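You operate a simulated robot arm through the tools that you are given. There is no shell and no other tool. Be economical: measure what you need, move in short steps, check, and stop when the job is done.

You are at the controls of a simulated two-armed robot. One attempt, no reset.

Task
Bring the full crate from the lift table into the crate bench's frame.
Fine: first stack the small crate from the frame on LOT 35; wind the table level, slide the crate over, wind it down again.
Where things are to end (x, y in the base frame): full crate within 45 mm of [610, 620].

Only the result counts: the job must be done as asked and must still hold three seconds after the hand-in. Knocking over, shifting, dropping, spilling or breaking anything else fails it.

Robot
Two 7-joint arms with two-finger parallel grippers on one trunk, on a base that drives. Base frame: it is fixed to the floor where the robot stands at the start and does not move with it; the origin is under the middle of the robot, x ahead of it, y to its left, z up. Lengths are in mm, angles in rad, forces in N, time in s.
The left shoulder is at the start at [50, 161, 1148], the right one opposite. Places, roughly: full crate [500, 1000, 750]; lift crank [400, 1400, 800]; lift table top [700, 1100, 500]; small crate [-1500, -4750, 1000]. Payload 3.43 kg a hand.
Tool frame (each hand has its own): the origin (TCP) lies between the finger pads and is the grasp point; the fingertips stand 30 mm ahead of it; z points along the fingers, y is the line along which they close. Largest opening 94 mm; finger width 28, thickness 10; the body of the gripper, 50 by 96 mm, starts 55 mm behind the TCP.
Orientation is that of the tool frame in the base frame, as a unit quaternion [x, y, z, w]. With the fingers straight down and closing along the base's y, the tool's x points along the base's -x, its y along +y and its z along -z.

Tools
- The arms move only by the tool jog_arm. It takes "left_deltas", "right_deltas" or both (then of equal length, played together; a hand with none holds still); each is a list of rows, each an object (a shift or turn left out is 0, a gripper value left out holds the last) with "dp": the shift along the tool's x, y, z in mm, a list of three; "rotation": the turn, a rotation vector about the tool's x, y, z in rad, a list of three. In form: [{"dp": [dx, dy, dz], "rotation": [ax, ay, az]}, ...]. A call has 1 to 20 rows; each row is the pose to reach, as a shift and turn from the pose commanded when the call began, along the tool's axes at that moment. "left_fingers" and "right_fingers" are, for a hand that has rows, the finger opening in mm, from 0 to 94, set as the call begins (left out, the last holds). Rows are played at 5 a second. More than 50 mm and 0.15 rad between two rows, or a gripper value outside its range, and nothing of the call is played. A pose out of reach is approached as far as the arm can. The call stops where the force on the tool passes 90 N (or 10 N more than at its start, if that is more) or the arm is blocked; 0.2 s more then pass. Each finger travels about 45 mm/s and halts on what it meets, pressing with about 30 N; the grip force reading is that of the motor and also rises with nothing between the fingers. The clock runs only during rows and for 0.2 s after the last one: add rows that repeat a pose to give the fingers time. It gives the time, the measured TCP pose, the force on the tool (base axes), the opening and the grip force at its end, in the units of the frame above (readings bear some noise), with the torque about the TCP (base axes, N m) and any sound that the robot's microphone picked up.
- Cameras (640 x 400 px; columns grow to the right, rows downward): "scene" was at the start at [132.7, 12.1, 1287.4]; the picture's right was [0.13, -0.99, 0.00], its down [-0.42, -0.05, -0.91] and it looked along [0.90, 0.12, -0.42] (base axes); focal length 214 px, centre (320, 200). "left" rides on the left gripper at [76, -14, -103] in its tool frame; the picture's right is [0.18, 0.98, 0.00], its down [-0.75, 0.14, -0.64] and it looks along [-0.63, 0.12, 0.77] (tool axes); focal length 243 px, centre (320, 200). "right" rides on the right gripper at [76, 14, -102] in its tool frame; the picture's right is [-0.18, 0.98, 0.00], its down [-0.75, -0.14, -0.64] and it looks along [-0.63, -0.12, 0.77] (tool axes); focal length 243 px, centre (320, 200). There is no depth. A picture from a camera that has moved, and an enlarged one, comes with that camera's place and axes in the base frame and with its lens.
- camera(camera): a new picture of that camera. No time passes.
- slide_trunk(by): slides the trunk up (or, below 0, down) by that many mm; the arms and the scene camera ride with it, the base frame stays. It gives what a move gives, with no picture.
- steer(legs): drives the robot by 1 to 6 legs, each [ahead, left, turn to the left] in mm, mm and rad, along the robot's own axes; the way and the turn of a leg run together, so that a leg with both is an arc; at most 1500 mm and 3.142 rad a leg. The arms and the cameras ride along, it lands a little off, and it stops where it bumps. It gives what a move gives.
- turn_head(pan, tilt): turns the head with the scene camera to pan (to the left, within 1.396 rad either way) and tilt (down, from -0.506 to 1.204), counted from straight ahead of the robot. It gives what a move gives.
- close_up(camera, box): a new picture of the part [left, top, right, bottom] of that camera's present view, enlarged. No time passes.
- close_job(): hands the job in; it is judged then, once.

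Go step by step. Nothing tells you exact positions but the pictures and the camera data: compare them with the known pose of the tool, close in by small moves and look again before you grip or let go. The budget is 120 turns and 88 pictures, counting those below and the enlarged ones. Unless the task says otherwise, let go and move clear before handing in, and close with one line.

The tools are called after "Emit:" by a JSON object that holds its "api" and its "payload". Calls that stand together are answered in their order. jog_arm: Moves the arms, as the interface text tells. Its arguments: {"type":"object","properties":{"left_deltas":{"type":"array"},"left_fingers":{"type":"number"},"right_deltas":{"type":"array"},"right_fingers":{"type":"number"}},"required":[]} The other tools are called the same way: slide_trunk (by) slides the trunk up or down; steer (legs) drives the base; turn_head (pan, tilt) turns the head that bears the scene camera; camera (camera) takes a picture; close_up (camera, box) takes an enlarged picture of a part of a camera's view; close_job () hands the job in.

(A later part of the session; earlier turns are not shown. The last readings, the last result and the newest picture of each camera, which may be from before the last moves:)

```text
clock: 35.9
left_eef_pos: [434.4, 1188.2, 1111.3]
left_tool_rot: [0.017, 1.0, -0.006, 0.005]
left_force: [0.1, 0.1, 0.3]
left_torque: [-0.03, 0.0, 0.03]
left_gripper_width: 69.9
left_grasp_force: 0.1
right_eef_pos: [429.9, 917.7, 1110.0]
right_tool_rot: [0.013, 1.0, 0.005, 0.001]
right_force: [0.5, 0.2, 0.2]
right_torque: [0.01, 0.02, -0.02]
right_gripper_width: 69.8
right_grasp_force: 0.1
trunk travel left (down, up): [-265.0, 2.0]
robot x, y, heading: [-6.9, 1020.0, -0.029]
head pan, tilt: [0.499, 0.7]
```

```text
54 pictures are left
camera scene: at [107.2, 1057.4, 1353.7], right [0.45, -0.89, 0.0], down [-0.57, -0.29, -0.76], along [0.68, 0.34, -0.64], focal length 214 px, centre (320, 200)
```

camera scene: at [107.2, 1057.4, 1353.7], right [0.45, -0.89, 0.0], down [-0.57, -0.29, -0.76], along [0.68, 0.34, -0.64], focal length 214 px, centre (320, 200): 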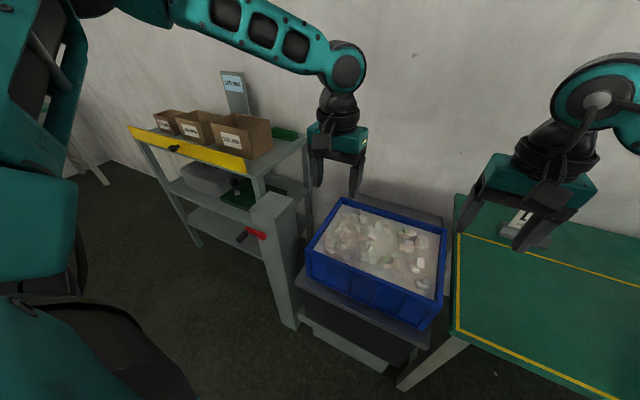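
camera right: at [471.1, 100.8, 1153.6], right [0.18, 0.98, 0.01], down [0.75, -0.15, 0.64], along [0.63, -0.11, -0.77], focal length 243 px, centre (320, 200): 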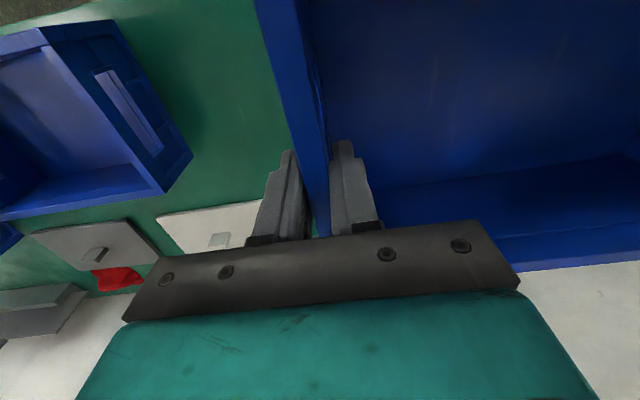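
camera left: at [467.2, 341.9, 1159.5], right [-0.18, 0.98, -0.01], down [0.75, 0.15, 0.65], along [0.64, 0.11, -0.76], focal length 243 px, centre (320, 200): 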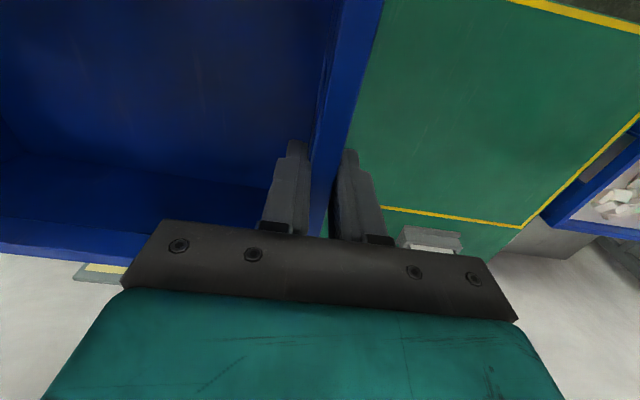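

The crank is on the grey post at the lift's left front corner. I'll zoom in on it and on the table.

Emit:
{"api": "close_up", "payload": {"camera": "scene", "box": [200, 170, 328, 250]}}

Emit:
{"api": "close_up", "payload": {"camera": "scene", "box": [240, 190, 496, 350]}}

Emit:
{"api": "camera", "payload": {"camera": "left"}}

```text
5.00 times, centred on (264, 210) of scene
camera zoom: at [107.2, 1057.4, 1353.7], right [0.45, -0.89, 0.0], down [-0.57, -0.29, -0.76], along [0.68, 0.34, -0.64], focal length 1072 px, centre (600, 150)
```

zoom: 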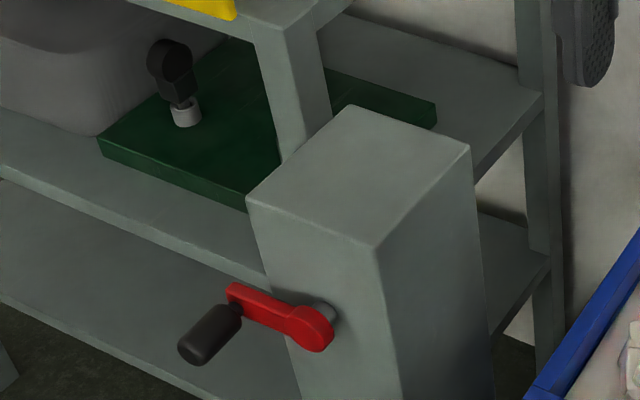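

```text
2.50 times, centred on (368, 270) of scene
camera zoom: at [107.2, 1057.4, 1353.7], right [0.45, -0.89, 0.0], down [-0.57, -0.29, -0.76], along [0.68, 0.34, -0.64], focal length 536 px, centre (200, 25)
```

zoom: 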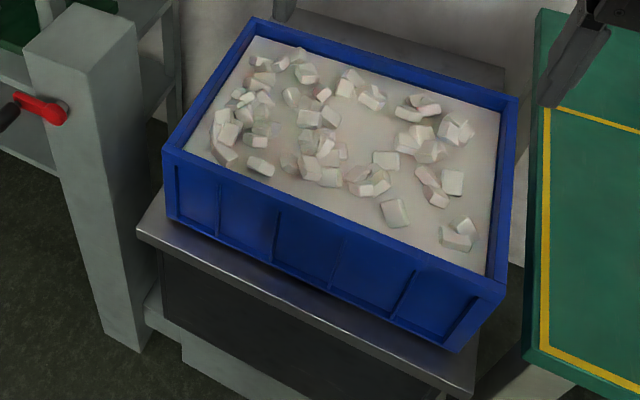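

```text
51 pictures are left
camera left: at [355.9, 1177.8, 1213.2], right [-0.15, 0.99, -0.01], down [0.75, 0.13, 0.65], along [0.64, 0.09, -0.76], focal length 243 px, centre (320, 200)
```

left: 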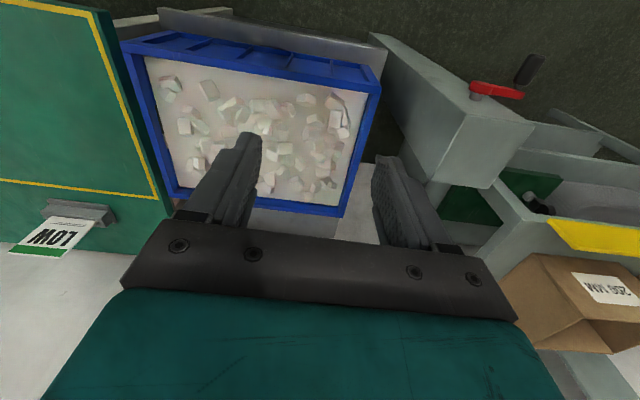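

I place the crank hub at about (426, 1420, 832). The handle's grip is at about (391, 1476, 831), lying along x, with a crank radius of about 56 mm. The full crate is about 390 x 290, centred near (603, 1085), and the table top is near z 623, so it needs to rise about 155 mm. I'll position the robot for the left hand.

Emit:
{"api": "steer", "payload": {"legs": [[-10, 205, 0.029]]}}

Emit:
{"api": "turn_head", "payload": {"pan": 0.5, "tilt": 0.85}}

Emit:
{"api": "close_up", "payload": {"camera": "scene", "box": [240, 100, 400, 200]}}

Emit:
{"api": "camera", "payload": {"camera": "left"}}

```text
clock: 37.5
left_eef_pos: [423.4, 1405.4, 1110.7]
left_tool_rot: [0.004, 1.0, -0.007, 0.004]
left_force: [-0.7, 0.1, 0.6]
left_torque: [-0.04, -0.03, 0.02]
left_gripper_width: 70.1
left_grasp_force: 0.2
right_eef_pos: [424.9, 1135.2, 1109.3]
right_tool_rot: [0.001, 1.0, 0.005, 0.001]
right_force: [-0.2, -0.4, -0.4]
right_torque: [-0.04, -0.05, 0.0]
right_gripper_width: 70.0
right_grasp_force: 0.0
trunk travel left (down, up): [-265.0, 2.0]
robot x, y, heading: [-18.7, 1225.0, -0.007]
head pan, tilt: [0.499, 0.7]
```

```text
clock: 38.2
left_eef_pos: [423.6, 1404.3, 1110.8]
left_tool_rot: [0.004, 1.0, -0.007, 0.003]
left_force: [-0.2, 0.3, -0.4]
left_torque: [0.01, 0.0, 0.03]
left_gripper_width: 70.2
left_grasp_force: 0.1
right_eef_pos: [425.3, 1134.8, 1108.7]
right_tool_rot: [0.001, 1.0, 0.005, 0.001]
right_force: [0.9, -0.5, 1.0]
right_torque: [-0.02, 0.01, 0.03]
right_gripper_width: 70.0
right_grasp_force: 0.0
trunk travel left (down, up): [-265.0, 2.0]
robot x, y, heading: [-17.3, 1224.4, -0.008]
head pan, tilt: [0.499, 0.85]
```

```text
4.00 times, centred on (320, 150) of scene
camera zoom: at [94.0, 1262.0, 1341.4], right [0.47, -0.88, 0.0], down [-0.66, -0.36, -0.66], along [0.58, 0.31, -0.75], focal length 858 px, centre (320, 400)
```

zoom: 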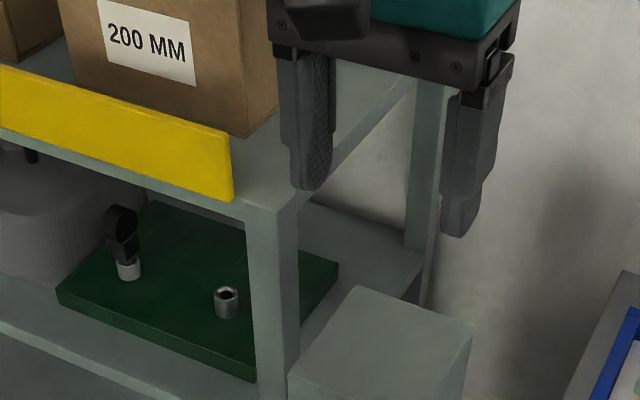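

```text
49 pictures are left
camera left: at [345.4, 1391.8, 1213.3], right [-0.18, 0.98, -0.01], down [0.75, 0.14, 0.65], along [0.64, 0.1, -0.76], focal length 243 px, centre (320, 200)
```

left: 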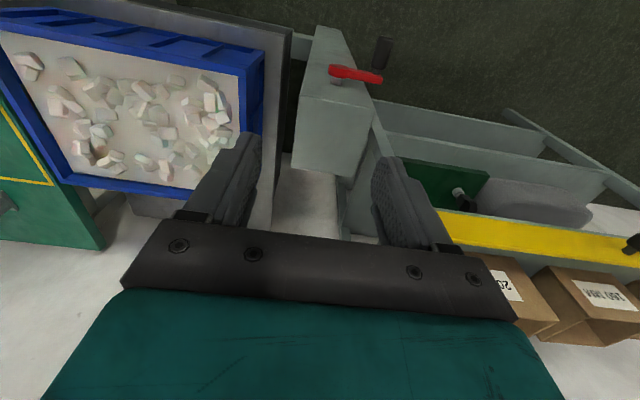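

The crank is as computed. I'll bring the left hand above the handle.

Emit:
{"api": "jog_arm", "payload": {"left_deltas": [{"dp": [20, 25, 20]}, {"dp": [41, 50, 40]}, {"dp": [41, 74, 75]}, {"dp": [41, 74, 115]}, {"dp": [41, 74, 155]}, {"dp": [41, 74, 195]}, {"dp": [41, 74, 195]}]}}

Emit:
{"api": "camera", "payload": {"camera": "left"}}

Emit:
{"api": "camera", "payload": {"camera": "scene"}}

```text
clock: 39.9
left_eef_pos: [384.2, 1474.8, 913.7]
left_tool_rot: [0.003, 1.0, -0.007, 0.005]
left_force: [0.0, 0.5, 0.1]
left_torque: [0.0, 0.01, 0.01]
left_gripper_width: 70.2
left_grasp_force: 0.1
right_eef_pos: [426.0, 1133.6, 1110.8]
right_tool_rot: [0.001, 1.0, 0.004, 0.001]
right_force: [0.8, -0.2, -0.5]
right_torque: [0.01, 0.01, -0.03]
right_gripper_width: 70.0
right_grasp_force: 0.2
trunk travel left (down, up): [-265.0, 2.0]
robot x, y, heading: [-13.9, 1222.9, -0.005]
head pan, tilt: [0.499, 0.85]
```

```text
48 pictures are left
camera left: at [306.3, 1461.9, 1017.0], right [-0.18, 0.98, -0.01], down [0.75, 0.15, 0.65], along [0.64, 0.1, -0.76], focal length 243 px, centre (320, 200)
```

left: 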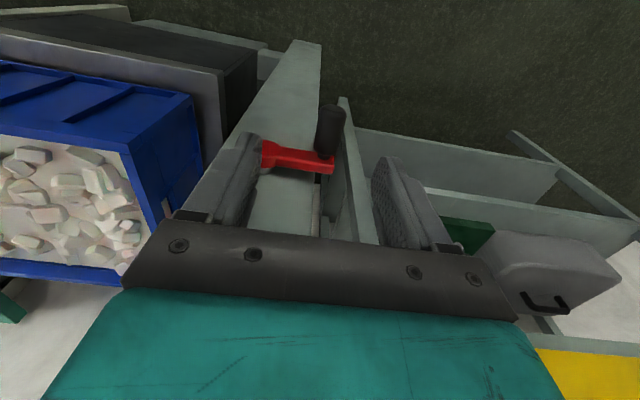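

```text
47 pictures are left
camera scene: at [93.8, 1262.1, 1341.4], right [0.47, -0.88, 0.0], down [-0.66, -0.36, -0.66], along [0.58, 0.31, -0.75], focal length 214 px, centre (320, 200)
```

scene: 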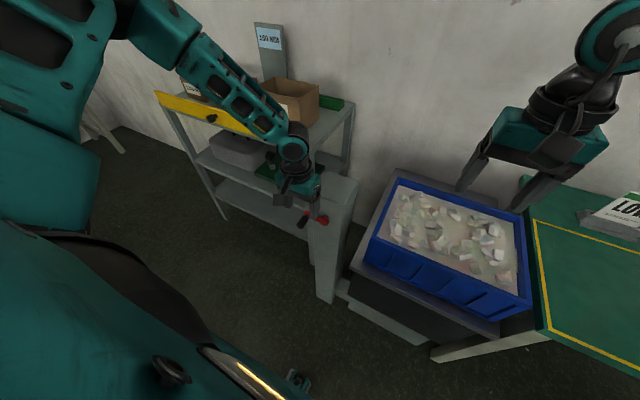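

The handle is between the fingers. I'll descend onto it, shifting 4 mm left, and close.

Emit:
{"api": "jog_arm", "payload": {"left_deltas": [{"dp": [0, 4, 25]}, {"dp": [0, 4, 50]}, {"dp": [1, 4, 70]}, {"dp": [1, 4, 82]}, {"dp": [1, 4, 82]}]}}

Emit:
{"api": "camera", "payload": {"camera": "left"}}

Emit:
{"api": "jog_arm", "payload": {"left_deltas": [{"dp": [0, 0, 0]}, {"dp": [0, 0, 0]}, {"dp": [0, 0, 0]}, {"dp": [0, 0, 0]}, {"dp": [0, 0, 0]}], "left_fingers": 0}}

Emit:
{"api": "camera", "payload": {"camera": "left"}}

```text
clock: 41.0
left_eef_pos: [368.9, 1497.8, 875.2]
left_tool_rot: [0.003, 1.0, -0.006, 0.005]
left_force: [0.4, 0.5, -0.3]
left_torque: [0.0, -0.02, -0.02]
left_gripper_width: 70.0
left_grasp_force: 0.2
left hand out of reach, approached as far as the arm can: row 2, 3, 4, 5
right_eef_pos: [425.3, 1134.6, 1109.1]
right_tool_rot: [0.0, 1.0, 0.005, 0.001]
right_force: [0.5, 1.2, -0.9]
right_torque: [0.01, 0.02, 0.01]
right_gripper_width: 69.9
right_grasp_force: 0.1
trunk travel left (down, up): [-265.0, 2.0]
robot x, y, heading: [-16.2, 1225.8, -0.006]
head pan, tilt: [0.499, 0.85]
```

```text
46 pictures are left
camera left: at [290.7, 1484.3, 976.8], right [-0.18, 0.98, -0.01], down [0.75, 0.14, 0.65], along [0.64, 0.1, -0.76], focal length 243 px, centre (320, 200)
```

left: 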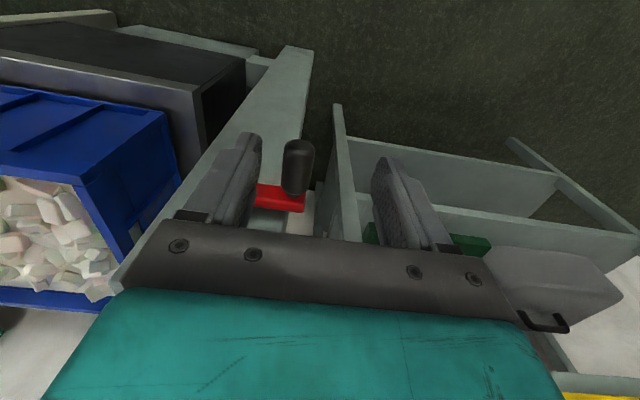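

```text
clock: 42.2
left_eef_pos: [368.8, 1496.3, 874.8]
left_tool_rot: [0.002, 1.0, -0.006, 0.004]
left_force: [0.7, 0.7, -0.7]
left_torque: [0.0, 0.02, -0.01]
left_gripper_width: 0.0
left_grasp_force: 30.4
right_eef_pos: [425.7, 1134.8, 1111.1]
right_tool_rot: [0.001, 1.0, 0.005, 0.002]
right_force: [-0.5, 0.5, -0.1]
right_torque: [-0.01, 0.02, 0.0]
right_gripper_width: 70.2
right_grasp_force: 0.0
trunk travel left (down, up): [-265.0, 2.0]
robot x, y, heading: [-15.4, 1226.0, -0.006]
head pan, tilt: [0.499, 0.85]
```

```text
45 pictures are left
camera left: at [290.8, 1484.3, 976.9], right [-0.18, 0.98, -0.01], down [0.75, 0.14, 0.65], along [0.64, 0.1, -0.76], focal length 243 px, centre (320, 200)
```

left: 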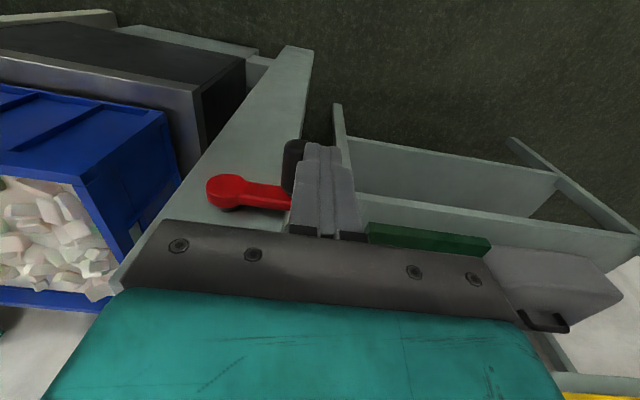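

The left arm is limited at this height, and its fingers closed beside the handle without touching it. Lowering the trunk will keep the arm in a better posture. I'll raise the left hand, tuck the right one back out of the crate's way, and shift the base right first.

Emit:
{"api": "jog_arm", "payload": {"left_deltas": [{"dp": [0, 0, -40]}, {"dp": [0, 0, -80]}, {"dp": [0, 0, -120]}, {"dp": [0, 0, -160]}, {"dp": [0, 0, -200]}, {"dp": [0, 0, -235]}, {"dp": [0, 0, -235]}], "right_deltas": [{"dp": [20, 0, -10]}, {"dp": [40, 0, -20]}, {"dp": [60, 0, -30]}, {"dp": [80, 0, -40]}, {"dp": [100, 0, -50]}, {"dp": [120, 0, -60]}, {"dp": [120, 0, -60]}], "left_fingers": 70}}

Emit:
{"api": "steer", "payload": {"legs": [[0, -60, 0.006]]}}

Emit:
{"api": "slide_trunk", "payload": {"by": -190}}

```text
clock: 43.9
left_eef_pos: [366.8, 1499.8, 1111.0]
left_tool_rot: [0.003, 1.0, -0.006, 0.004]
left_force: [0.6, -0.1, 1.0]
left_torque: [0.01, -0.01, -0.01]
left_gripper_width: 70.1
left_grasp_force: 0.1
right_eef_pos: [307.0, 1136.2, 1169.4]
right_tool_rot: [0.0, 1.0, 0.005, 0.002]
right_force: [-0.2, -0.3, 0.2]
right_torque: [-0.03, 0.02, 0.01]
right_gripper_width: 69.9
right_grasp_force: 0.1
trunk travel left (down, up): [-265.0, 2.0]
robot x, y, heading: [-16.5, 1224.2, -0.005]
head pan, tilt: [0.499, 0.85]
```

```text
clock: 44.8
left_eef_pos: [364.8, 1441.8, 1110.8]
left_tool_rot: [0.0, 1.0, -0.006, 0.004]
left_force: [-0.2, -0.1, 0.6]
left_torque: [0.03, 0.02, -0.02]
left_gripper_width: 70.0
left_grasp_force: 0.0
right_eef_pos: [306.6, 1077.6, 1169.6]
right_tool_rot: [-0.002, 1.0, 0.005, 0.002]
right_force: [1.2, -0.9, 0.3]
right_torque: [0.06, -0.01, -0.02]
right_gripper_width: 69.8
right_grasp_force: 0.0
trunk travel left (down, up): [-265.0, 2.0]
robot x, y, heading: [-18.3, 1164.5, 0.003]
head pan, tilt: [0.499, 0.85]
```

```text
clock: 46.9
left_eef_pos: [364.9, 1440.7, 920.7]
left_tool_rot: [0.001, 1.0, -0.005, 0.005]
left_force: [0.2, 0.2, 0.6]
left_torque: [0.02, -0.02, 0.02]
left_gripper_width: 69.9
left_grasp_force: 0.0
right_eef_pos: [307.5, 1078.2, 979.2]
right_tool_rot: [-0.001, 1.0, 0.004, 0.002]
right_force: [-0.1, 0.5, 0.4]
right_torque: [0.0, -0.02, 0.02]
right_gripper_width: 70.1
right_grasp_force: 0.1
trunk travel left (down, up): [-75.0, 192.0]
robot x, y, heading: [-17.0, 1168.9, -0.002]
head pan, tilt: [0.499, 0.85]
```

Now I'll move over the handle and check.

Emit:
{"api": "jog_arm", "payload": {"left_deltas": [{"dp": [-9, 20, 5]}, {"dp": [-18, 39, 10]}, {"dp": [-18, 39, 35]}, {"dp": [-18, 39, 35]}]}}

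Emit:
{"api": "camera", "payload": {"camera": "left"}}

```text
clock: 47.9
left_eef_pos: [382.4, 1480.4, 885.9]
left_tool_rot: [0.0, 1.0, -0.006, 0.004]
left_force: [-0.7, 0.8, 0.0]
left_torque: [-0.07, -0.01, -0.01]
left_gripper_width: 70.1
left_grasp_force: 0.0
right_eef_pos: [307.6, 1078.6, 979.3]
right_tool_rot: [-0.002, 1.0, 0.004, 0.001]
right_force: [0.4, -0.2, 0.5]
right_torque: [-0.03, 0.02, 0.03]
right_gripper_width: 69.9
right_grasp_force: 0.0
trunk travel left (down, up): [-75.0, 192.0]
robot x, y, heading: [-20.1, 1167.0, -0.003]
head pan, tilt: [0.499, 0.85]
```

```text
44 pictures are left
camera left: at [305.0, 1467.9, 987.7], right [-0.18, 0.98, -0.01], down [0.75, 0.15, 0.65], along [0.64, 0.11, -0.76], focal length 243 px, centre (320, 200)
```

left: 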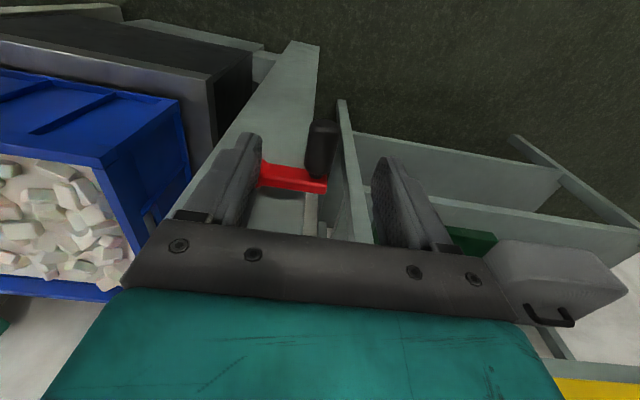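

The handle is centred at about y 1482. I'll descend to z 830.

Emit:
{"api": "jog_arm", "payload": {"left_deltas": [{"dp": [0, 1, 18]}, {"dp": [0, 1, 36]}, {"dp": [0, 1, 55]}, {"dp": [0, 1, 55]}]}}

Emit:
{"api": "camera", "payload": {"camera": "left"}}

```text
clock: 48.9
left_eef_pos: [383.4, 1481.6, 830.4]
left_tool_rot: [0.001, 1.0, -0.006, 0.005]
left_force: [0.0, -0.8, 0.4]
left_torque: [-0.01, -0.01, 0.03]
left_gripper_width: 70.0
left_grasp_force: 0.0
right_eef_pos: [306.6, 1079.1, 978.4]
right_tool_rot: [-0.002, 1.0, 0.005, 0.001]
right_force: [1.1, -0.4, -0.3]
right_torque: [-0.01, -0.02, 0.01]
right_gripper_width: 69.9
right_grasp_force: 0.1
trunk travel left (down, up): [-75.0, 192.0]
robot x, y, heading: [-16.1, 1168.3, 0.005]
head pan, tilt: [0.499, 0.85]
```

```text
43 pictures are left
camera left: at [305.5, 1468.3, 932.4], right [-0.18, 0.98, -0.01], down [0.75, 0.15, 0.65], along [0.64, 0.11, -0.76], focal length 243 px, centre (320, 200)
```

left: 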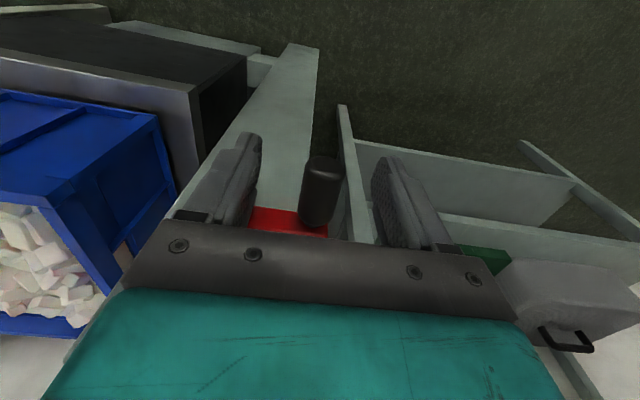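

The handle lies between the fingers, so I'll grip it.

Emit:
{"api": "jog_arm", "payload": {"left_deltas": [{"dp": [0, 0, 0]}, {"dp": [0, 0, 0]}, {"dp": [0, 0, 0]}, {"dp": [0, 0, 0]}, {"dp": [0, 0, 0]}], "left_fingers": 0}}

Emit:
{"api": "close_up", "payload": {"camera": "left", "box": [200, 90, 440, 240]}}

```text
clock: 50.1
left_eef_pos: [384.4, 1482.7, 829.3]
left_tool_rot: [0.0, 1.0, -0.006, 0.005]
left_force: [0.2, 15.7, 1.2]
left_torque: [0.14, 0.14, -0.03]
left_gripper_width: 22.2
left_grasp_force: 45.1
right_eef_pos: [308.9, 1080.2, 978.8]
right_tool_rot: [-0.003, 1.0, 0.003, 0.002]
right_force: [0.2, 0.4, -0.4]
right_torque: [-0.01, 0.01, -0.02]
right_gripper_width: 69.9
right_grasp_force: 0.1
trunk travel left (down, up): [-75.0, 192.0]
robot x, y, heading: [-18.6, 1164.7, -0.002]
head pan, tilt: [0.499, 0.85]
```

```text
2.67 times, centred on (320, 165) of left
camera zoom: at [305.5, 1469.9, 932.2], right [-0.18, 0.98, -0.01], down [0.75, 0.15, 0.65], along [0.64, 0.11, -0.76], focal length 647 px, centre (320, 293)
```

zoom: 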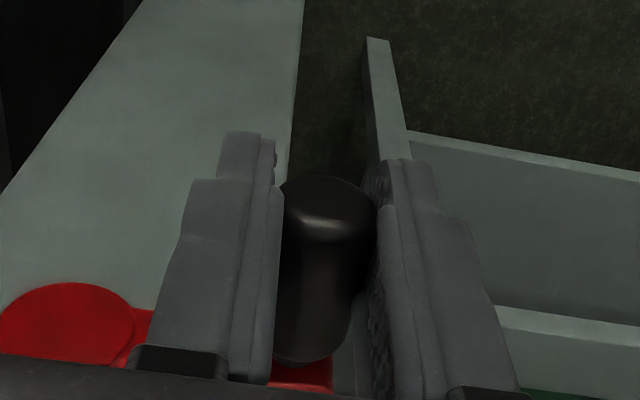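

I have the handle. I'll test a 45° arc upward and towards the hub, watching the forces.

Emit:
{"api": "jog_arm", "payload": {"left_deltas": [{"dp": [0, -1.9, -14.5]}, {"dp": [0, -7.5, -28]}, {"dp": [0, -16.4, -39.6]}, {"dp": [0, -16.4, -39.6]}]}}

```text
clock: 51.1
left_eef_pos: [384.8, 1461.6, 871.9]
left_tool_rot: [0.001, 1.0, -0.008, 0.005]
left_force: [-0.5, -0.9, -0.7]
left_torque: [0.03, 0.01, 0.0]
left_gripper_width: 0.1
left_grasp_force: 33.0
right_eef_pos: [307.8, 1078.5, 980.2]
right_tool_rot: [-0.002, 1.0, 0.004, 0.002]
right_force: [0.0, 0.2, -0.8]
right_torque: [0.01, 0.0, 0.02]
right_gripper_width: 69.9
right_grasp_force: 0.0
trunk travel left (down, up): [-75.0, 192.0]
robot x, y, heading: [-15.6, 1167.1, -0.002]
head pan, tilt: [0.499, 0.85]
```

The fingers slid off the handle. I'll look.

Emit:
{"api": "camera", "payload": {"camera": "left"}}

Emit:
{"api": "camera", "payload": {"camera": "scene"}}

```text
41 pictures are left
camera left: at [305.6, 1450.1, 973.2], right [-0.18, 0.98, -0.02], down [0.75, 0.15, 0.65], along [0.64, 0.11, -0.76], focal length 243 px, centre (320, 200)
```

left: 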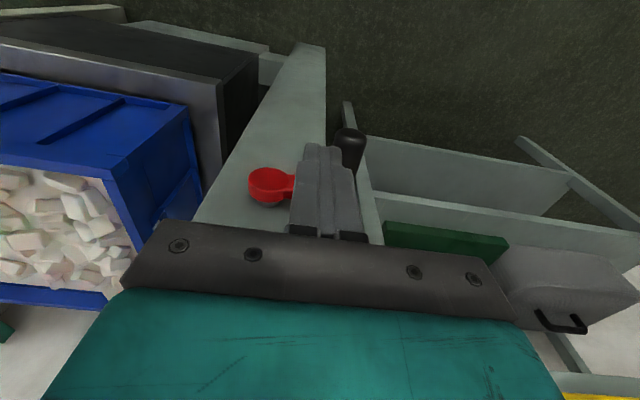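

```text
40 pictures are left
camera scene: at [93.4, 1203.2, 1151.7], right [0.48, -0.88, 0.0], down [-0.66, -0.36, -0.66], along [0.58, 0.32, -0.75], focal length 214 px, centre (320, 200)
```

scene: 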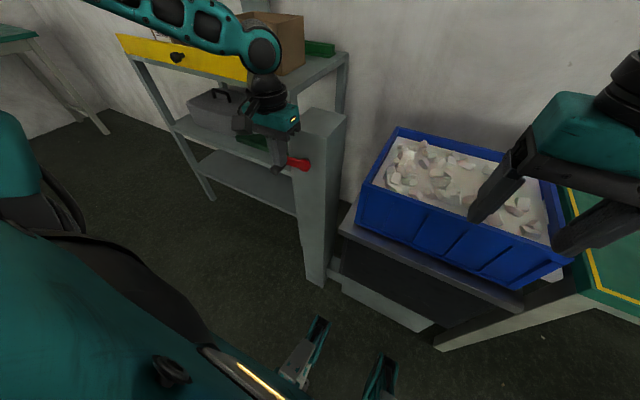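

The crank didn't turn this way, so the table may be at its lower stop in that direction. I'll re-grip and try the other way.

Emit:
{"api": "jog_arm", "payload": {"left_deltas": [{"dp": [0, 0, -25]}, {"dp": [0, 11, -25]}, {"dp": [0, 22, -25]}, {"dp": [0, 22, -25]}, {"dp": [0, 22, -5]}, {"dp": [0, 22, 20]}, {"dp": [0, 22, 48]}, {"dp": [0, 22, 48]}], "left_fingers": 70}}

Emit:
{"api": "jog_arm", "payload": {"left_deltas": [{"dp": [0, 0, 0]}, {"dp": [0, 0, 0]}, {"dp": [0, 0, 0]}, {"dp": [0, 0, 0]}, {"dp": [0, 0, 0]}], "left_fingers": 0}}

Emit:
{"api": "jog_arm", "payload": {"left_deltas": [{"dp": [0, -0.5, 7]}, {"dp": [0, -1.9, 14.5]}, {"dp": [0, -4.2, 21.5]}, {"dp": [0, -7.5, 28]}, {"dp": [0, -7.5, 28]}]}}

Emit:
{"api": "camera", "payload": {"camera": "left"}}

```text
clock: 52.9
left_eef_pos: [383.7, 1486.1, 821.9]
left_tool_rot: [0.0, 1.0, -0.006, 0.004]
left_force: [0.0, -0.2, 0.7]
left_torque: [0.0, -0.02, 0.01]
left_gripper_width: 70.4
left_grasp_force: 0.1
right_eef_pos: [307.4, 1079.4, 979.7]
right_tool_rot: [-0.002, 1.0, 0.004, 0.001]
right_force: [0.5, 0.2, -1.0]
right_torque: [0.02, 0.01, -0.01]
right_gripper_width: 70.1
right_grasp_force: 0.0
trunk travel left (down, up): [-75.0, 192.0]
robot x, y, heading: [-18.7, 1167.5, -0.003]
head pan, tilt: [0.499, 0.85]
```

```text
clock: 54.1
left_eef_pos: [384.9, 1483.5, 823.6]
left_tool_rot: [0.0, 1.0, -0.007, 0.006]
left_force: [-1.9, -20.9, 6.2]
left_torque: [-0.27, -0.39, -0.07]
left_gripper_width: 22.3
left_grasp_force: 44.9
right_eef_pos: [307.4, 1077.2, 978.6]
right_tool_rot: [-0.001, 1.0, 0.006, 0.001]
right_force: [-0.6, -0.3, -0.2]
right_torque: [-0.01, 0.02, 0.0]
right_gripper_width: 69.7
right_grasp_force: 0.1
trunk travel left (down, up): [-75.0, 192.0]
robot x, y, heading: [-11.9, 1167.5, 0.002]
head pan, tilt: [0.499, 0.85]
```

```text
clock: 55.3
left_eef_pos: [385.0, 1472.4, 798.9]
left_tool_rot: [0.001, 1.0, -0.008, 0.008]
left_force: [-4.1, -28.4, 30.0]
left_torque: [-0.23, 0.61, 0.05]
left_gripper_width: 22.5
left_grasp_force: 45.6
right_eef_pos: [306.2, 1076.8, 979.6]
right_tool_rot: [-0.002, 1.0, 0.008, 0.002]
right_force: [0.2, 0.1, -0.3]
right_torque: [0.0, 0.0, 0.0]
right_gripper_width: 69.9
right_grasp_force: 0.1
trunk travel left (down, up): [-75.0, 192.0]
robot x, y, heading: [-13.9, 1169.0, 0.0]
head pan, tilt: [0.499, 0.85]
```

```text
39 pictures are left
camera left: at [305.2, 1461.1, 900.3], right [-0.18, 0.98, -0.02], down [0.74, 0.15, 0.65], along [0.64, 0.1, -0.76], focal length 243 px, centre (320, 200)
```

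left: 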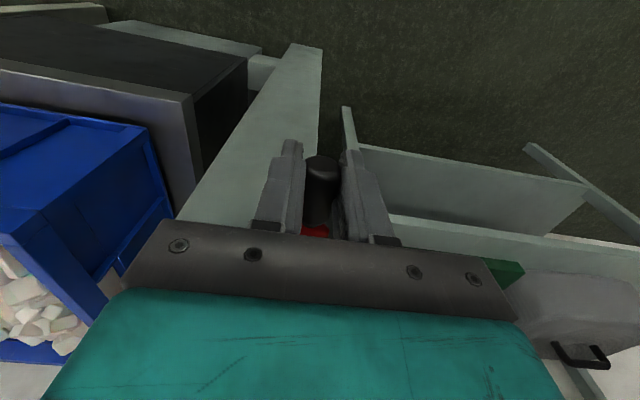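

It turns this way: the handle dropped from about (1482, 830) to (1471, 803). That fits a hub at (1420, 840) and a radius of 63. I'll continue through the bottom to the far side.

Emit:
{"api": "jog_arm", "payload": {"left_deltas": [{"dp": [1, -17.1, 6.3]}, {"dp": [3, -31, 15.1]}, {"dp": [5, -46.7, 20]}, {"dp": [5, -63.1, 20.8]}, {"dp": [5, -79.1, 17.2]}, {"dp": [5, -93.7, 9.6]}, {"dp": [5, -105.9, -1.5]}, {"dp": [5, -105.9, -1.5]}]}}

Emit:
{"api": "camera", "payload": {"camera": "left"}}

```text
clock: 57.1
left_eef_pos: [383.7, 1384.7, 798.1]
left_tool_rot: [-0.004, 1.0, 0.007, 0.01]
left_force: [11.9, 75.4, 41.4]
left_torque: [0.73, -1.39, -0.13]
left_gripper_width: 22.8
left_grasp_force: 45.2
right_eef_pos: [305.2, 1082.2, 980.2]
right_tool_rot: [-0.002, 1.0, 0.003, 0.003]
right_force: [-0.7, 0.3, -0.4]
right_torque: [0.05, 0.04, -0.02]
right_gripper_width: 70.0
right_grasp_force: 0.0
trunk travel left (down, up): [-75.0, 192.0]
robot x, y, heading: [-16.6, 1163.3, -0.001]
head pan, tilt: [0.499, 0.85]
```

```text
38 pictures are left
camera left: at [304.6, 1368.1, 899.3], right [-0.19, 0.98, 0.01], down [0.74, 0.14, 0.66], along [0.65, 0.13, -0.75], focal length 243 px, centre (320, 200)
```

left: 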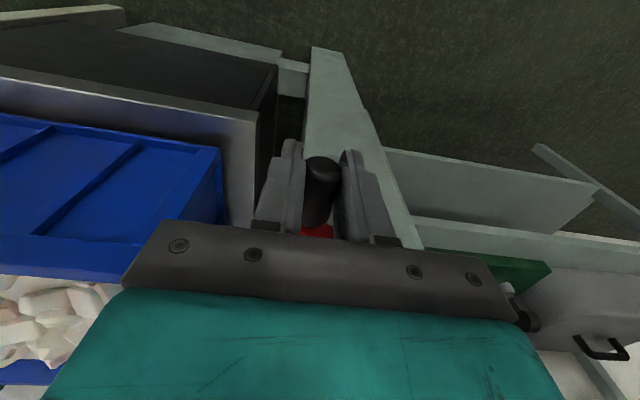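

It's still gripped. The forces refine the hub to (1428, 834) with a radius of 54. I'll continue up and over with the corrected circle.

Emit:
{"api": "jog_arm", "payload": {"left_deltas": [{"dp": [0, 5.1, -17]}, {"dp": [0, 2, -30.8]}, {"dp": [0, 2.6, -44.9]}, {"dp": [0, 6.9, -58.3]}, {"dp": [0, 14.4, -70.2]}, {"dp": [0, 24.8, -79.7]}, {"dp": [0, 37.3, -86.2]}, {"dp": [0, 51.1, -89.3]}, {"dp": [0, 65.2, -88.7]}, {"dp": [0, 78.6, -84.4]}, {"dp": [0, 90.5, -76.9]}, {"dp": [0, 100, -66.5]}, {"dp": [0, 106.5, -54]}, {"dp": [0, 109.6, -40.2]}, {"dp": [0, 109.6, -40.2]}]}}

Emit:
{"api": "camera", "payload": {"camera": "left"}}

Emit:
{"api": "camera", "payload": {"camera": "scene"}}

```text
clock: 60.3
left_eef_pos: [381.5, 1482.0, 837.3]
left_tool_rot: [0.002, 1.0, -0.008, 0.008]
left_force: [23.4, -2.3, 8.8]
left_torque: [-0.04, -1.14, 0.02]
left_gripper_width: 22.1
left_grasp_force: 45.0
right_eef_pos: [307.5, 1077.6, 979.0]
right_tool_rot: [-0.002, 1.0, 0.005, 0.0]
right_force: [0.3, -0.1, 0.0]
right_torque: [0.0, -0.01, -0.01]
right_gripper_width: 70.2
right_grasp_force: 0.0
trunk travel left (down, up): [-75.0, 192.0]
robot x, y, heading: [-16.3, 1163.1, 0.001]
head pan, tilt: [0.499, 0.85]
```

```text
37 pictures are left
camera left: at [302.5, 1470.2, 939.0], right [-0.18, 0.98, -0.02], down [0.74, 0.15, 0.65], along [0.64, 0.11, -0.76], focal length 243 px, centre (320, 200)
```

left: 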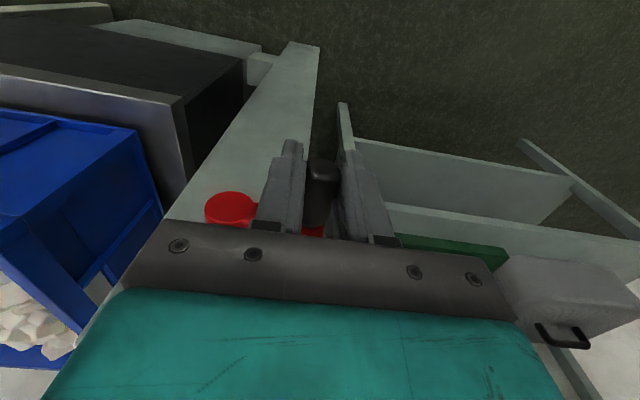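

```text
36 pictures are left
camera scene: at [94.9, 1203.2, 1151.3], right [0.48, -0.88, 0.0], down [-0.66, -0.36, -0.66], along [0.58, 0.32, -0.75], focal length 214 px, centre (320, 200)
```

scene: 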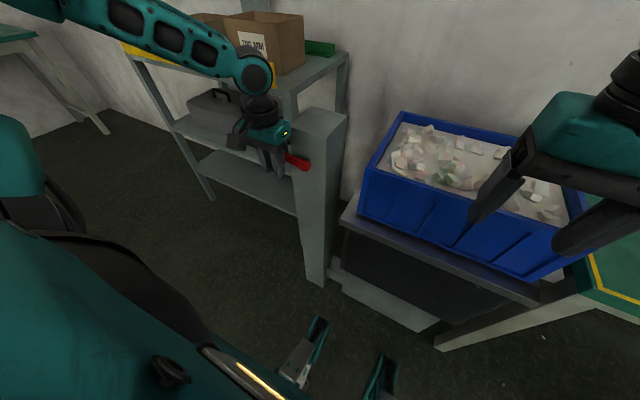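

The full turn worked and the table rose visibly. I'll measure how much before turning further.

Emit:
{"api": "close_up", "payload": {"camera": "scene", "box": [320, 100, 640, 300]}}

```text
2.00 times, centred on (480, 200) of scene
camera zoom: at [94.9, 1203.2, 1151.3], right [0.48, -0.88, 0.0], down [-0.66, -0.36, -0.66], along [0.58, 0.32, -0.75], focal length 429 px, centre (0, 200)
```

zoom: 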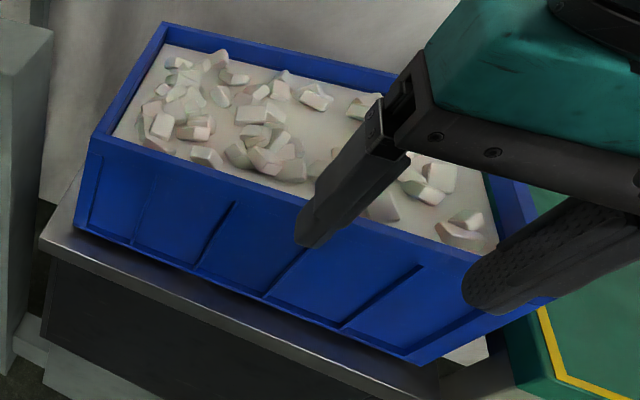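

The rise is about 48 mm per turn, so I need roughly 3.2 turns in all. I'll do another full turn on the refined circle.

Emit:
{"api": "jog_arm", "payload": {"left_deltas": [{"dp": [0, -2.7, 22.3]}, {"dp": [0, -14.3, 41.5]}, {"dp": [0, -32.7, 54.4]}, {"dp": [0, -54.7, 58.7]}, {"dp": [0, -76.6, 53.6]}, {"dp": [0, -94.6, 40.1]}, {"dp": [0, -105.4, 20.5]}, {"dp": [0, -107.4, -1.9]}, {"dp": [0, -100.1, -23.1]}, {"dp": [0, -84.8, -39.5]}, {"dp": [0, -64.1, -48.3]}, {"dp": [0, -41.6, -47.9]}, {"dp": [0, -21.3, -38.4]}, {"dp": [0, -6.6, -21.5]}, {"dp": [0, 0, 0]}, {"dp": [0, 0, 0]}]}}

Emit:
{"api": "camera", "payload": {"camera": "scene"}}

```text
clock: 63.7
left_eef_pos: [380.7, 1483.0, 835.2]
left_tool_rot: [0.0, 1.0, -0.006, 0.006]
left_force: [20.2, 6.1, 6.9]
left_torque: [0.06, -0.72, -0.13]
left_gripper_width: 22.2
left_grasp_force: 45.4
right_eef_pos: [307.5, 1079.1, 978.0]
right_tool_rot: [-0.002, 1.0, 0.004, 0.001]
right_force: [0.2, -0.3, -0.4]
right_torque: [0.01, -0.01, 0.01]
right_gripper_width: 69.8
right_grasp_force: 0.1
trunk travel left (down, up): [-75.0, 192.0]
robot x, y, heading: [-20.5, 1164.0, -0.002]
head pan, tilt: [0.499, 0.85]
```

```text
34 pictures are left
camera scene: at [94.8, 1203.8, 1151.2], right [0.48, -0.88, 0.0], down [-0.66, -0.36, -0.66], along [0.58, 0.32, -0.75], focal length 214 px, centre (320, 200)
```

scene: 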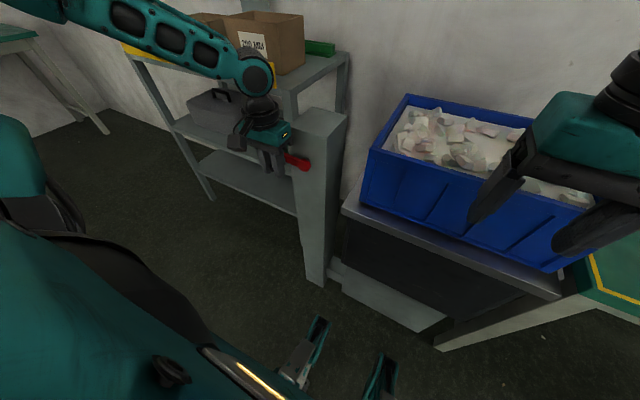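

It's about 48 mm per turn. I'll zoom in on the gap between table and bench to compare their levels.

Emit:
{"api": "close_up", "payload": {"camera": "scene", "box": [480, 220, 640, 320]}}

Emit:
{"api": "camera", "payload": {"camera": "right"}}

```text
4.00 times, centred on (560, 270) of scene
camera zoom: at [94.8, 1203.8, 1151.2], right [0.48, -0.88, 0.0], down [-0.66, -0.36, -0.66], along [0.58, 0.32, -0.75], focal length 858 px, centre (-640, -80)
```

zoom: 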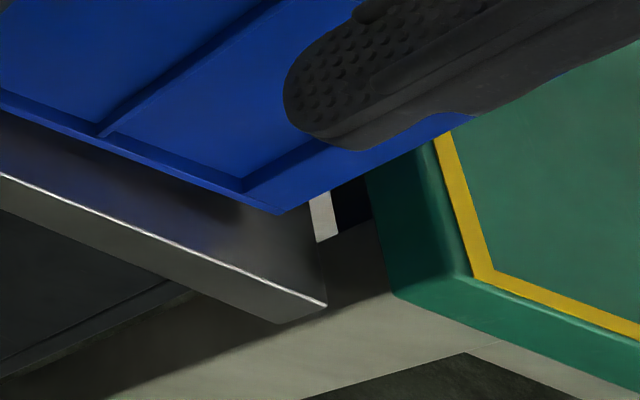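

```text
32 pictures are left
camera right: at [233.0, 1092.1, 1080.4], right [0.18, 0.98, 0.01], down [0.75, -0.14, 0.64], along [0.63, -0.11, -0.77], focal length 243 px, centre (320, 200)
```

right: 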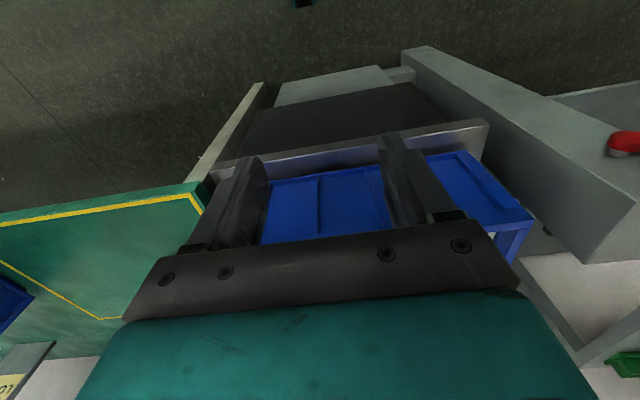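

The tabletop is at about 742 and the bench at about 778. I'll wind another 240° (about 32 mm) and measure more carefully.

Emit:
{"api": "jog_arm", "payload": {"left_deltas": [{"dp": [0, -2.7, 22.3]}, {"dp": [0, -14.3, 41.5]}, {"dp": [0, -32.7, 54.4]}, {"dp": [0, -54.7, 58.7]}, {"dp": [0, -76.6, 53.6]}, {"dp": [0, -94.6, 40.1]}, {"dp": [0, -105.4, 20.5]}, {"dp": [0, -107.4, -1.9]}, {"dp": [0, -100.1, -23.1]}, {"dp": [0, -84.8, -39.5]}, {"dp": [0, -84.8, -39.5]}], "right_deltas": [{"dp": [0, -20, -20]}, {"dp": [0, -40, -40]}, {"dp": [0, -60, -60]}, {"dp": [0, -80, -80]}, {"dp": [0, -100, -100]}, {"dp": [0, -120, -110]}, {"dp": [0, -140, -120]}, {"dp": [0, -160, -120]}, {"dp": [0, -180, -120]}, {"dp": [0, -200, -120]}, {"dp": [0, -200, -120]}]}}

Emit:
{"api": "turn_head", "payload": {"pan": -0.2, "tilt": 0.75}}

Emit:
{"api": "camera", "payload": {"camera": "scene"}}

```text
clock: 66.1
left_eef_pos: [379.1, 1399.8, 875.8]
left_tool_rot: [0.001, 1.0, -0.008, 0.005]
left_force: [18.3, -5.0, -7.5]
left_torque: [-0.02, -0.7, 0.18]
left_gripper_width: 22.2
left_grasp_force: 44.8
right_eef_pos: [308.8, 876.7, 1097.0]
right_tool_rot: [-0.002, 1.0, 0.005, 0.0]
right_force: [-0.6, 0.3, -0.6]
right_torque: [0.02, 0.03, -0.03]
right_gripper_width: 69.8
right_grasp_force: 0.0
trunk travel left (down, up): [-75.0, 192.0]
robot x, y, heading: [-17.4, 1167.0, 0.001]
head pan, tilt: [0.499, 0.85]
```

```text
clock: 67.2
left_eef_pos: [380.3, 1400.5, 875.9]
left_tool_rot: [0.0, 1.0, -0.008, 0.006]
left_force: [19.0, -3.4, -0.5]
left_torque: [-0.06, -0.47, -0.09]
left_gripper_width: 22.2
left_grasp_force: 44.9
right_eef_pos: [308.8, 876.8, 1096.6]
right_tool_rot: [-0.001, 1.0, 0.005, 0.0]
right_force: [-0.1, -0.6, -0.6]
right_torque: [-0.03, 0.01, -0.03]
right_gripper_width: 69.8
right_grasp_force: 0.1
trunk travel left (down, up): [-75.0, 192.0]
robot x, y, heading: [-13.9, 1163.2, 0.001]
head pan, tilt: [-0.201, 0.75]
```

```text
31 pictures are left
camera scene: at [107.9, 1149.5, 1159.2], right [-0.2, -0.98, 0.0], down [-0.67, 0.14, -0.73], along [0.72, -0.14, -0.68], focal length 214 px, centre (320, 200)
```

scene: 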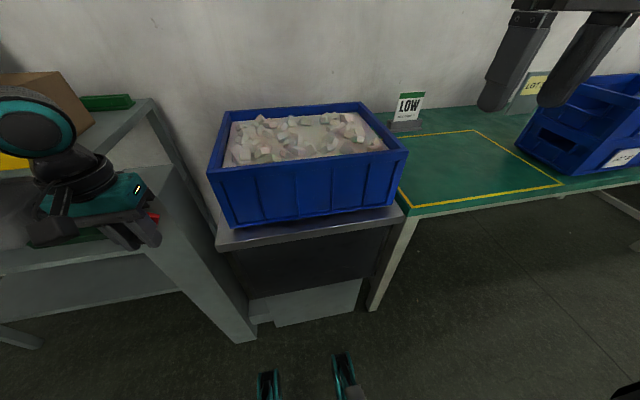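

Emit:
{"api": "close_up", "payload": {"camera": "scene", "box": [340, 170, 468, 250]}}

```text
5.00 times, centred on (404, 210) of scene
camera zoom: at [107.9, 1149.5, 1159.2], right [-0.2, -0.98, 0.0], down [-0.67, 0.14, -0.73], along [0.72, -0.14, -0.68], focal length 1072 px, centre (-100, 150)
```

zoom: 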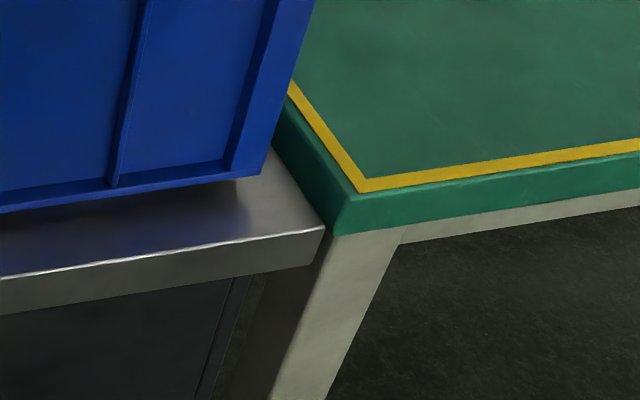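

The wrist camera sits nearly above the gap, so I'll use it to triangulate.

Emit:
{"api": "close_up", "payload": {"camera": "right", "box": [220, 0, 460, 150]}}

```text
2.67 times, centred on (340, 75) of right
camera zoom: at [233.6, 889.9, 1198.6], right [0.18, 0.98, 0.01], down [0.75, -0.14, 0.64], along [0.63, -0.11, -0.77], focal length 647 px, centre (267, 533)
```

zoom: 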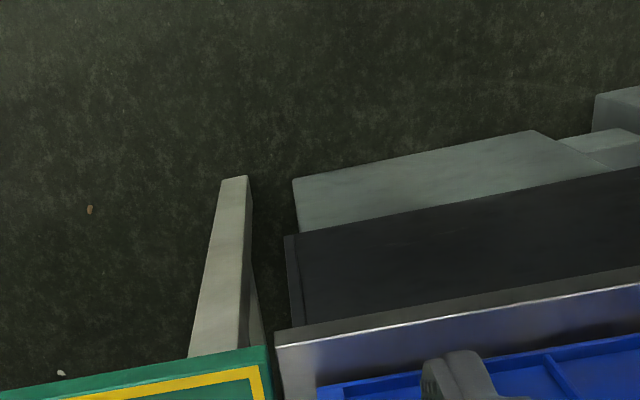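

The gap is about 5 mm wide and the table is still about 28 mm low, level with the bench slab's underside. I'll wind another 180° and look again.

Emit:
{"api": "jog_arm", "payload": {"left_deltas": [{"dp": [0, 20.7, -8.8]}, {"dp": [0, 43.2, -8.4]}, {"dp": [0, 63.5, 1.1]}, {"dp": [0, 78.2, 18]}, {"dp": [0, 84.8, 39.5]}, {"dp": [0, 82.1, 61.8]}, {"dp": [0, 70.5, 81]}, {"dp": [0, 62, 88.4]}, {"dp": [0, 62, 88.4]}]}}

Emit:
{"api": "close_up", "payload": {"camera": "scene", "box": [340, 170, 468, 250]}}

```text
clock: 69.2
left_eef_pos: [379.3, 1460.9, 787.3]
left_tool_rot: [0.0, 1.0, -0.006, 0.006]
left_force: [18.6, 7.2, 2.4]
left_torque: [0.06, -1.02, 0.03]
left_gripper_width: 22.3
left_grasp_force: 44.7
right_eef_pos: [308.8, 877.2, 1097.5]
right_tool_rot: [-0.001, 1.0, 0.005, 0.001]
right_force: [0.6, -0.3, -0.2]
right_torque: [0.01, 0.01, -0.01]
right_gripper_width: 70.0
right_grasp_force: 0.0
trunk travel left (down, up): [-75.0, 192.0]
robot x, y, heading: [-15.0, 1166.0, -0.002]
head pan, tilt: [-0.201, 0.75]
```

```text
5.00 times, centred on (404, 210) of scene
camera zoom: at [107.3, 1150.1, 1159.2], right [-0.2, -0.98, 0.0], down [-0.67, 0.14, -0.73], along [0.72, -0.15, -0.68], focal length 1072 px, centre (-100, 150)
```

zoom: 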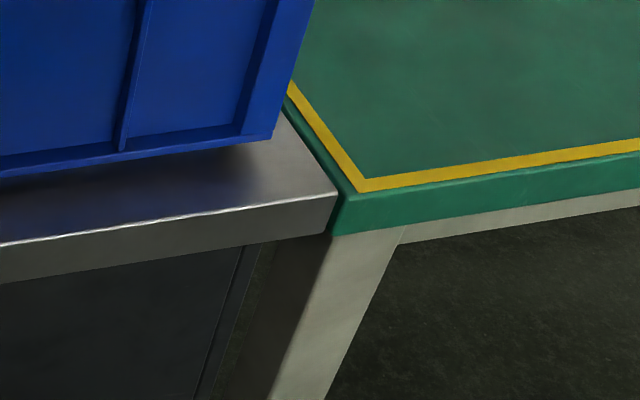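

Nearly level, about 3–5 mm low. I'll zoom in tighter from both cameras for a precise check.

Emit:
{"api": "close_up", "payload": {"camera": "scene", "box": [388, 185, 420, 205]}}

Emit:
{"api": "close_up", "payload": {"camera": "right", "box": [296, 115, 360, 155]}}

```text
16.00 times, centred on (404, 195) of scene
camera zoom: at [107.3, 1150.1, 1159.2], right [-0.2, -0.98, 0.0], down [-0.67, 0.14, -0.73], along [0.72, -0.15, -0.68], focal length 3432 px, centre (-1024, 280)
```

zoom: 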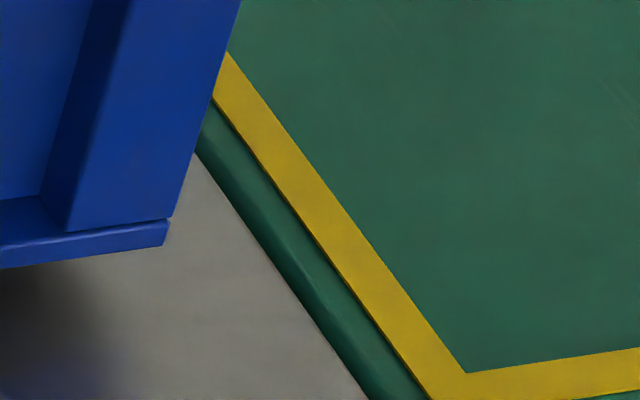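

```text
10.00 times, centred on (328, 135) of right
camera zoom: at [232.9, 890.5, 1198.9], right [0.18, 0.98, 0.01], down [0.75, -0.14, 0.64], along [0.63, -0.11, -0.77], focal length 2426 px, centre (240, 850)
```

zoom: 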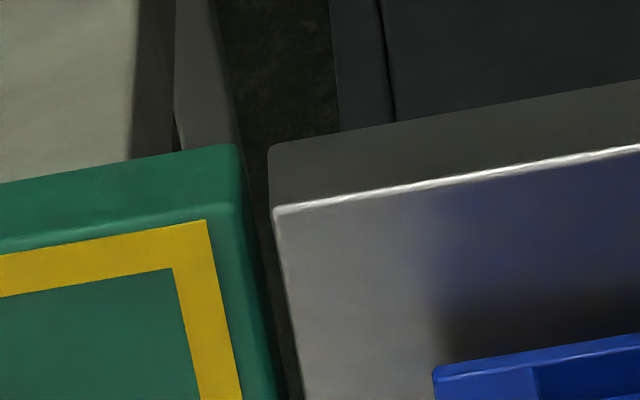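

Comparing both views against the yellow line, the table is about 3.5 mm above the bench. I'll wind back 20° to bring it nearly flush but slightly proud, then release the crank.

Emit:
{"api": "jog_arm", "payload": {"left_deltas": [{"dp": [0, 5, -4]}, {"dp": [0, 9.5, -8.5]}, {"dp": [0, 13.2, -13.2]}, {"dp": [0, 13.2, -13.2]}]}}

Emit:
{"api": "close_up", "payload": {"camera": "scene", "box": [388, 185, 420, 205]}}

```text
clock: 70.2
left_eef_pos: [380.1, 1473.1, 799.4]
left_tool_rot: [0.0, 1.0, -0.007, 0.004]
left_force: [20.5, 1.3, -3.6]
left_torque: [0.01, 0.18, 0.0]
left_gripper_width: 22.2
left_grasp_force: 44.7
right_eef_pos: [309.1, 876.6, 1098.1]
right_tool_rot: [-0.001, 1.0, 0.004, -0.001]
right_force: [-0.6, 0.6, -0.1]
right_torque: [-0.01, 0.0, 0.02]
right_gripper_width: 70.3
right_grasp_force: 0.1
trunk travel left (down, up): [-75.0, 192.0]
robot x, y, heading: [-16.3, 1168.3, -0.003]
head pan, tilt: [-0.201, 0.75]
```

```text
16.00 times, centred on (404, 195) of scene
camera zoom: at [108.1, 1149.9, 1159.2], right [-0.2, -0.98, 0.0], down [-0.67, 0.14, -0.73], along [0.72, -0.15, -0.68], focal length 3432 px, centre (-1024, 280)
```

zoom: 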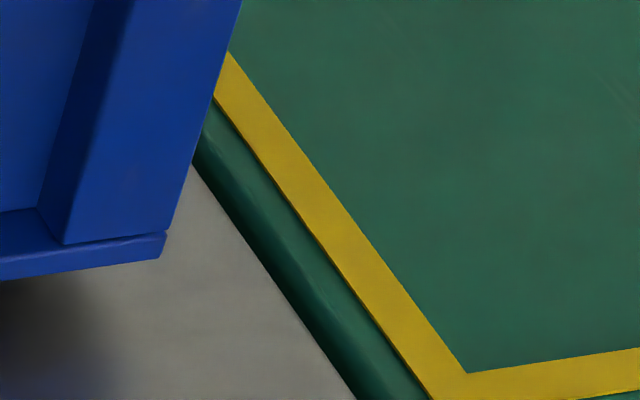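

Now the table is about 1 mm proud, which suits sliding. I'll release the crank, raise the left hand and tuck the right hand closer.

Emit:
{"api": "jog_arm", "payload": {"left_deltas": [{"dp": [0, 0, 0]}, {"dp": [0, 0, 0]}, {"dp": [0, 0, 0]}, {"dp": [0, 0, 0]}, {"dp": [0, 0, -40]}, {"dp": [0, 0, -80]}, {"dp": [0, 0, -120]}, {"dp": [0, 0, -160]}, {"dp": [0, 0, -200]}, {"dp": [0, 0, -240]}, {"dp": [0, 0, -280]}], "right_deltas": [{"dp": [0, 20, 0]}, {"dp": [0, 40, 0]}, {"dp": [0, 60, 0]}, {"dp": [0, 80, -10]}, {"dp": [0, 100, -20]}, {"dp": [0, 120, -30]}, {"dp": [0, 140, -40]}, {"dp": [0, 140, -50]}, {"dp": [0, 140, -60]}, {"dp": [0, 140, -60]}, {"dp": [0, 140, -60]}], "left_fingers": 70}}

Emit:
{"api": "camera", "payload": {"camera": "scene"}}

```text
clock: 72.6
left_eef_pos: [374.4, 1474.4, 1080.2]
left_tool_rot: [0.0, 1.0, -0.007, 0.004]
left_force: [0.7, 0.5, -0.4]
left_torque: [0.0, 0.01, 0.01]
left_gripper_width: 70.0
left_grasp_force: 0.0
right_eef_pos: [307.0, 1016.6, 1158.6]
right_tool_rot: [-0.002, 1.0, 0.004, 0.002]
right_force: [-0.3, 0.1, -0.6]
right_torque: [0.02, 0.0, -0.02]
right_gripper_width: 70.1
right_grasp_force: 0.0
trunk travel left (down, up): [-75.0, 192.0]
robot x, y, heading: [-16.4, 1165.0, -0.006]
head pan, tilt: [-0.201, 0.75]
```

```text
24 pictures are left
camera scene: at [106.1, 1149.5, 1159.4], right [-0.2, -0.98, 0.0], down [-0.67, 0.14, -0.73], along [0.72, -0.15, -0.68], focal length 214 px, centre (320, 200)
```

scene: 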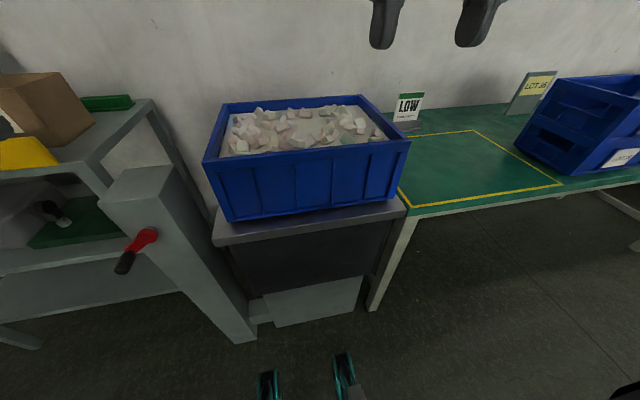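

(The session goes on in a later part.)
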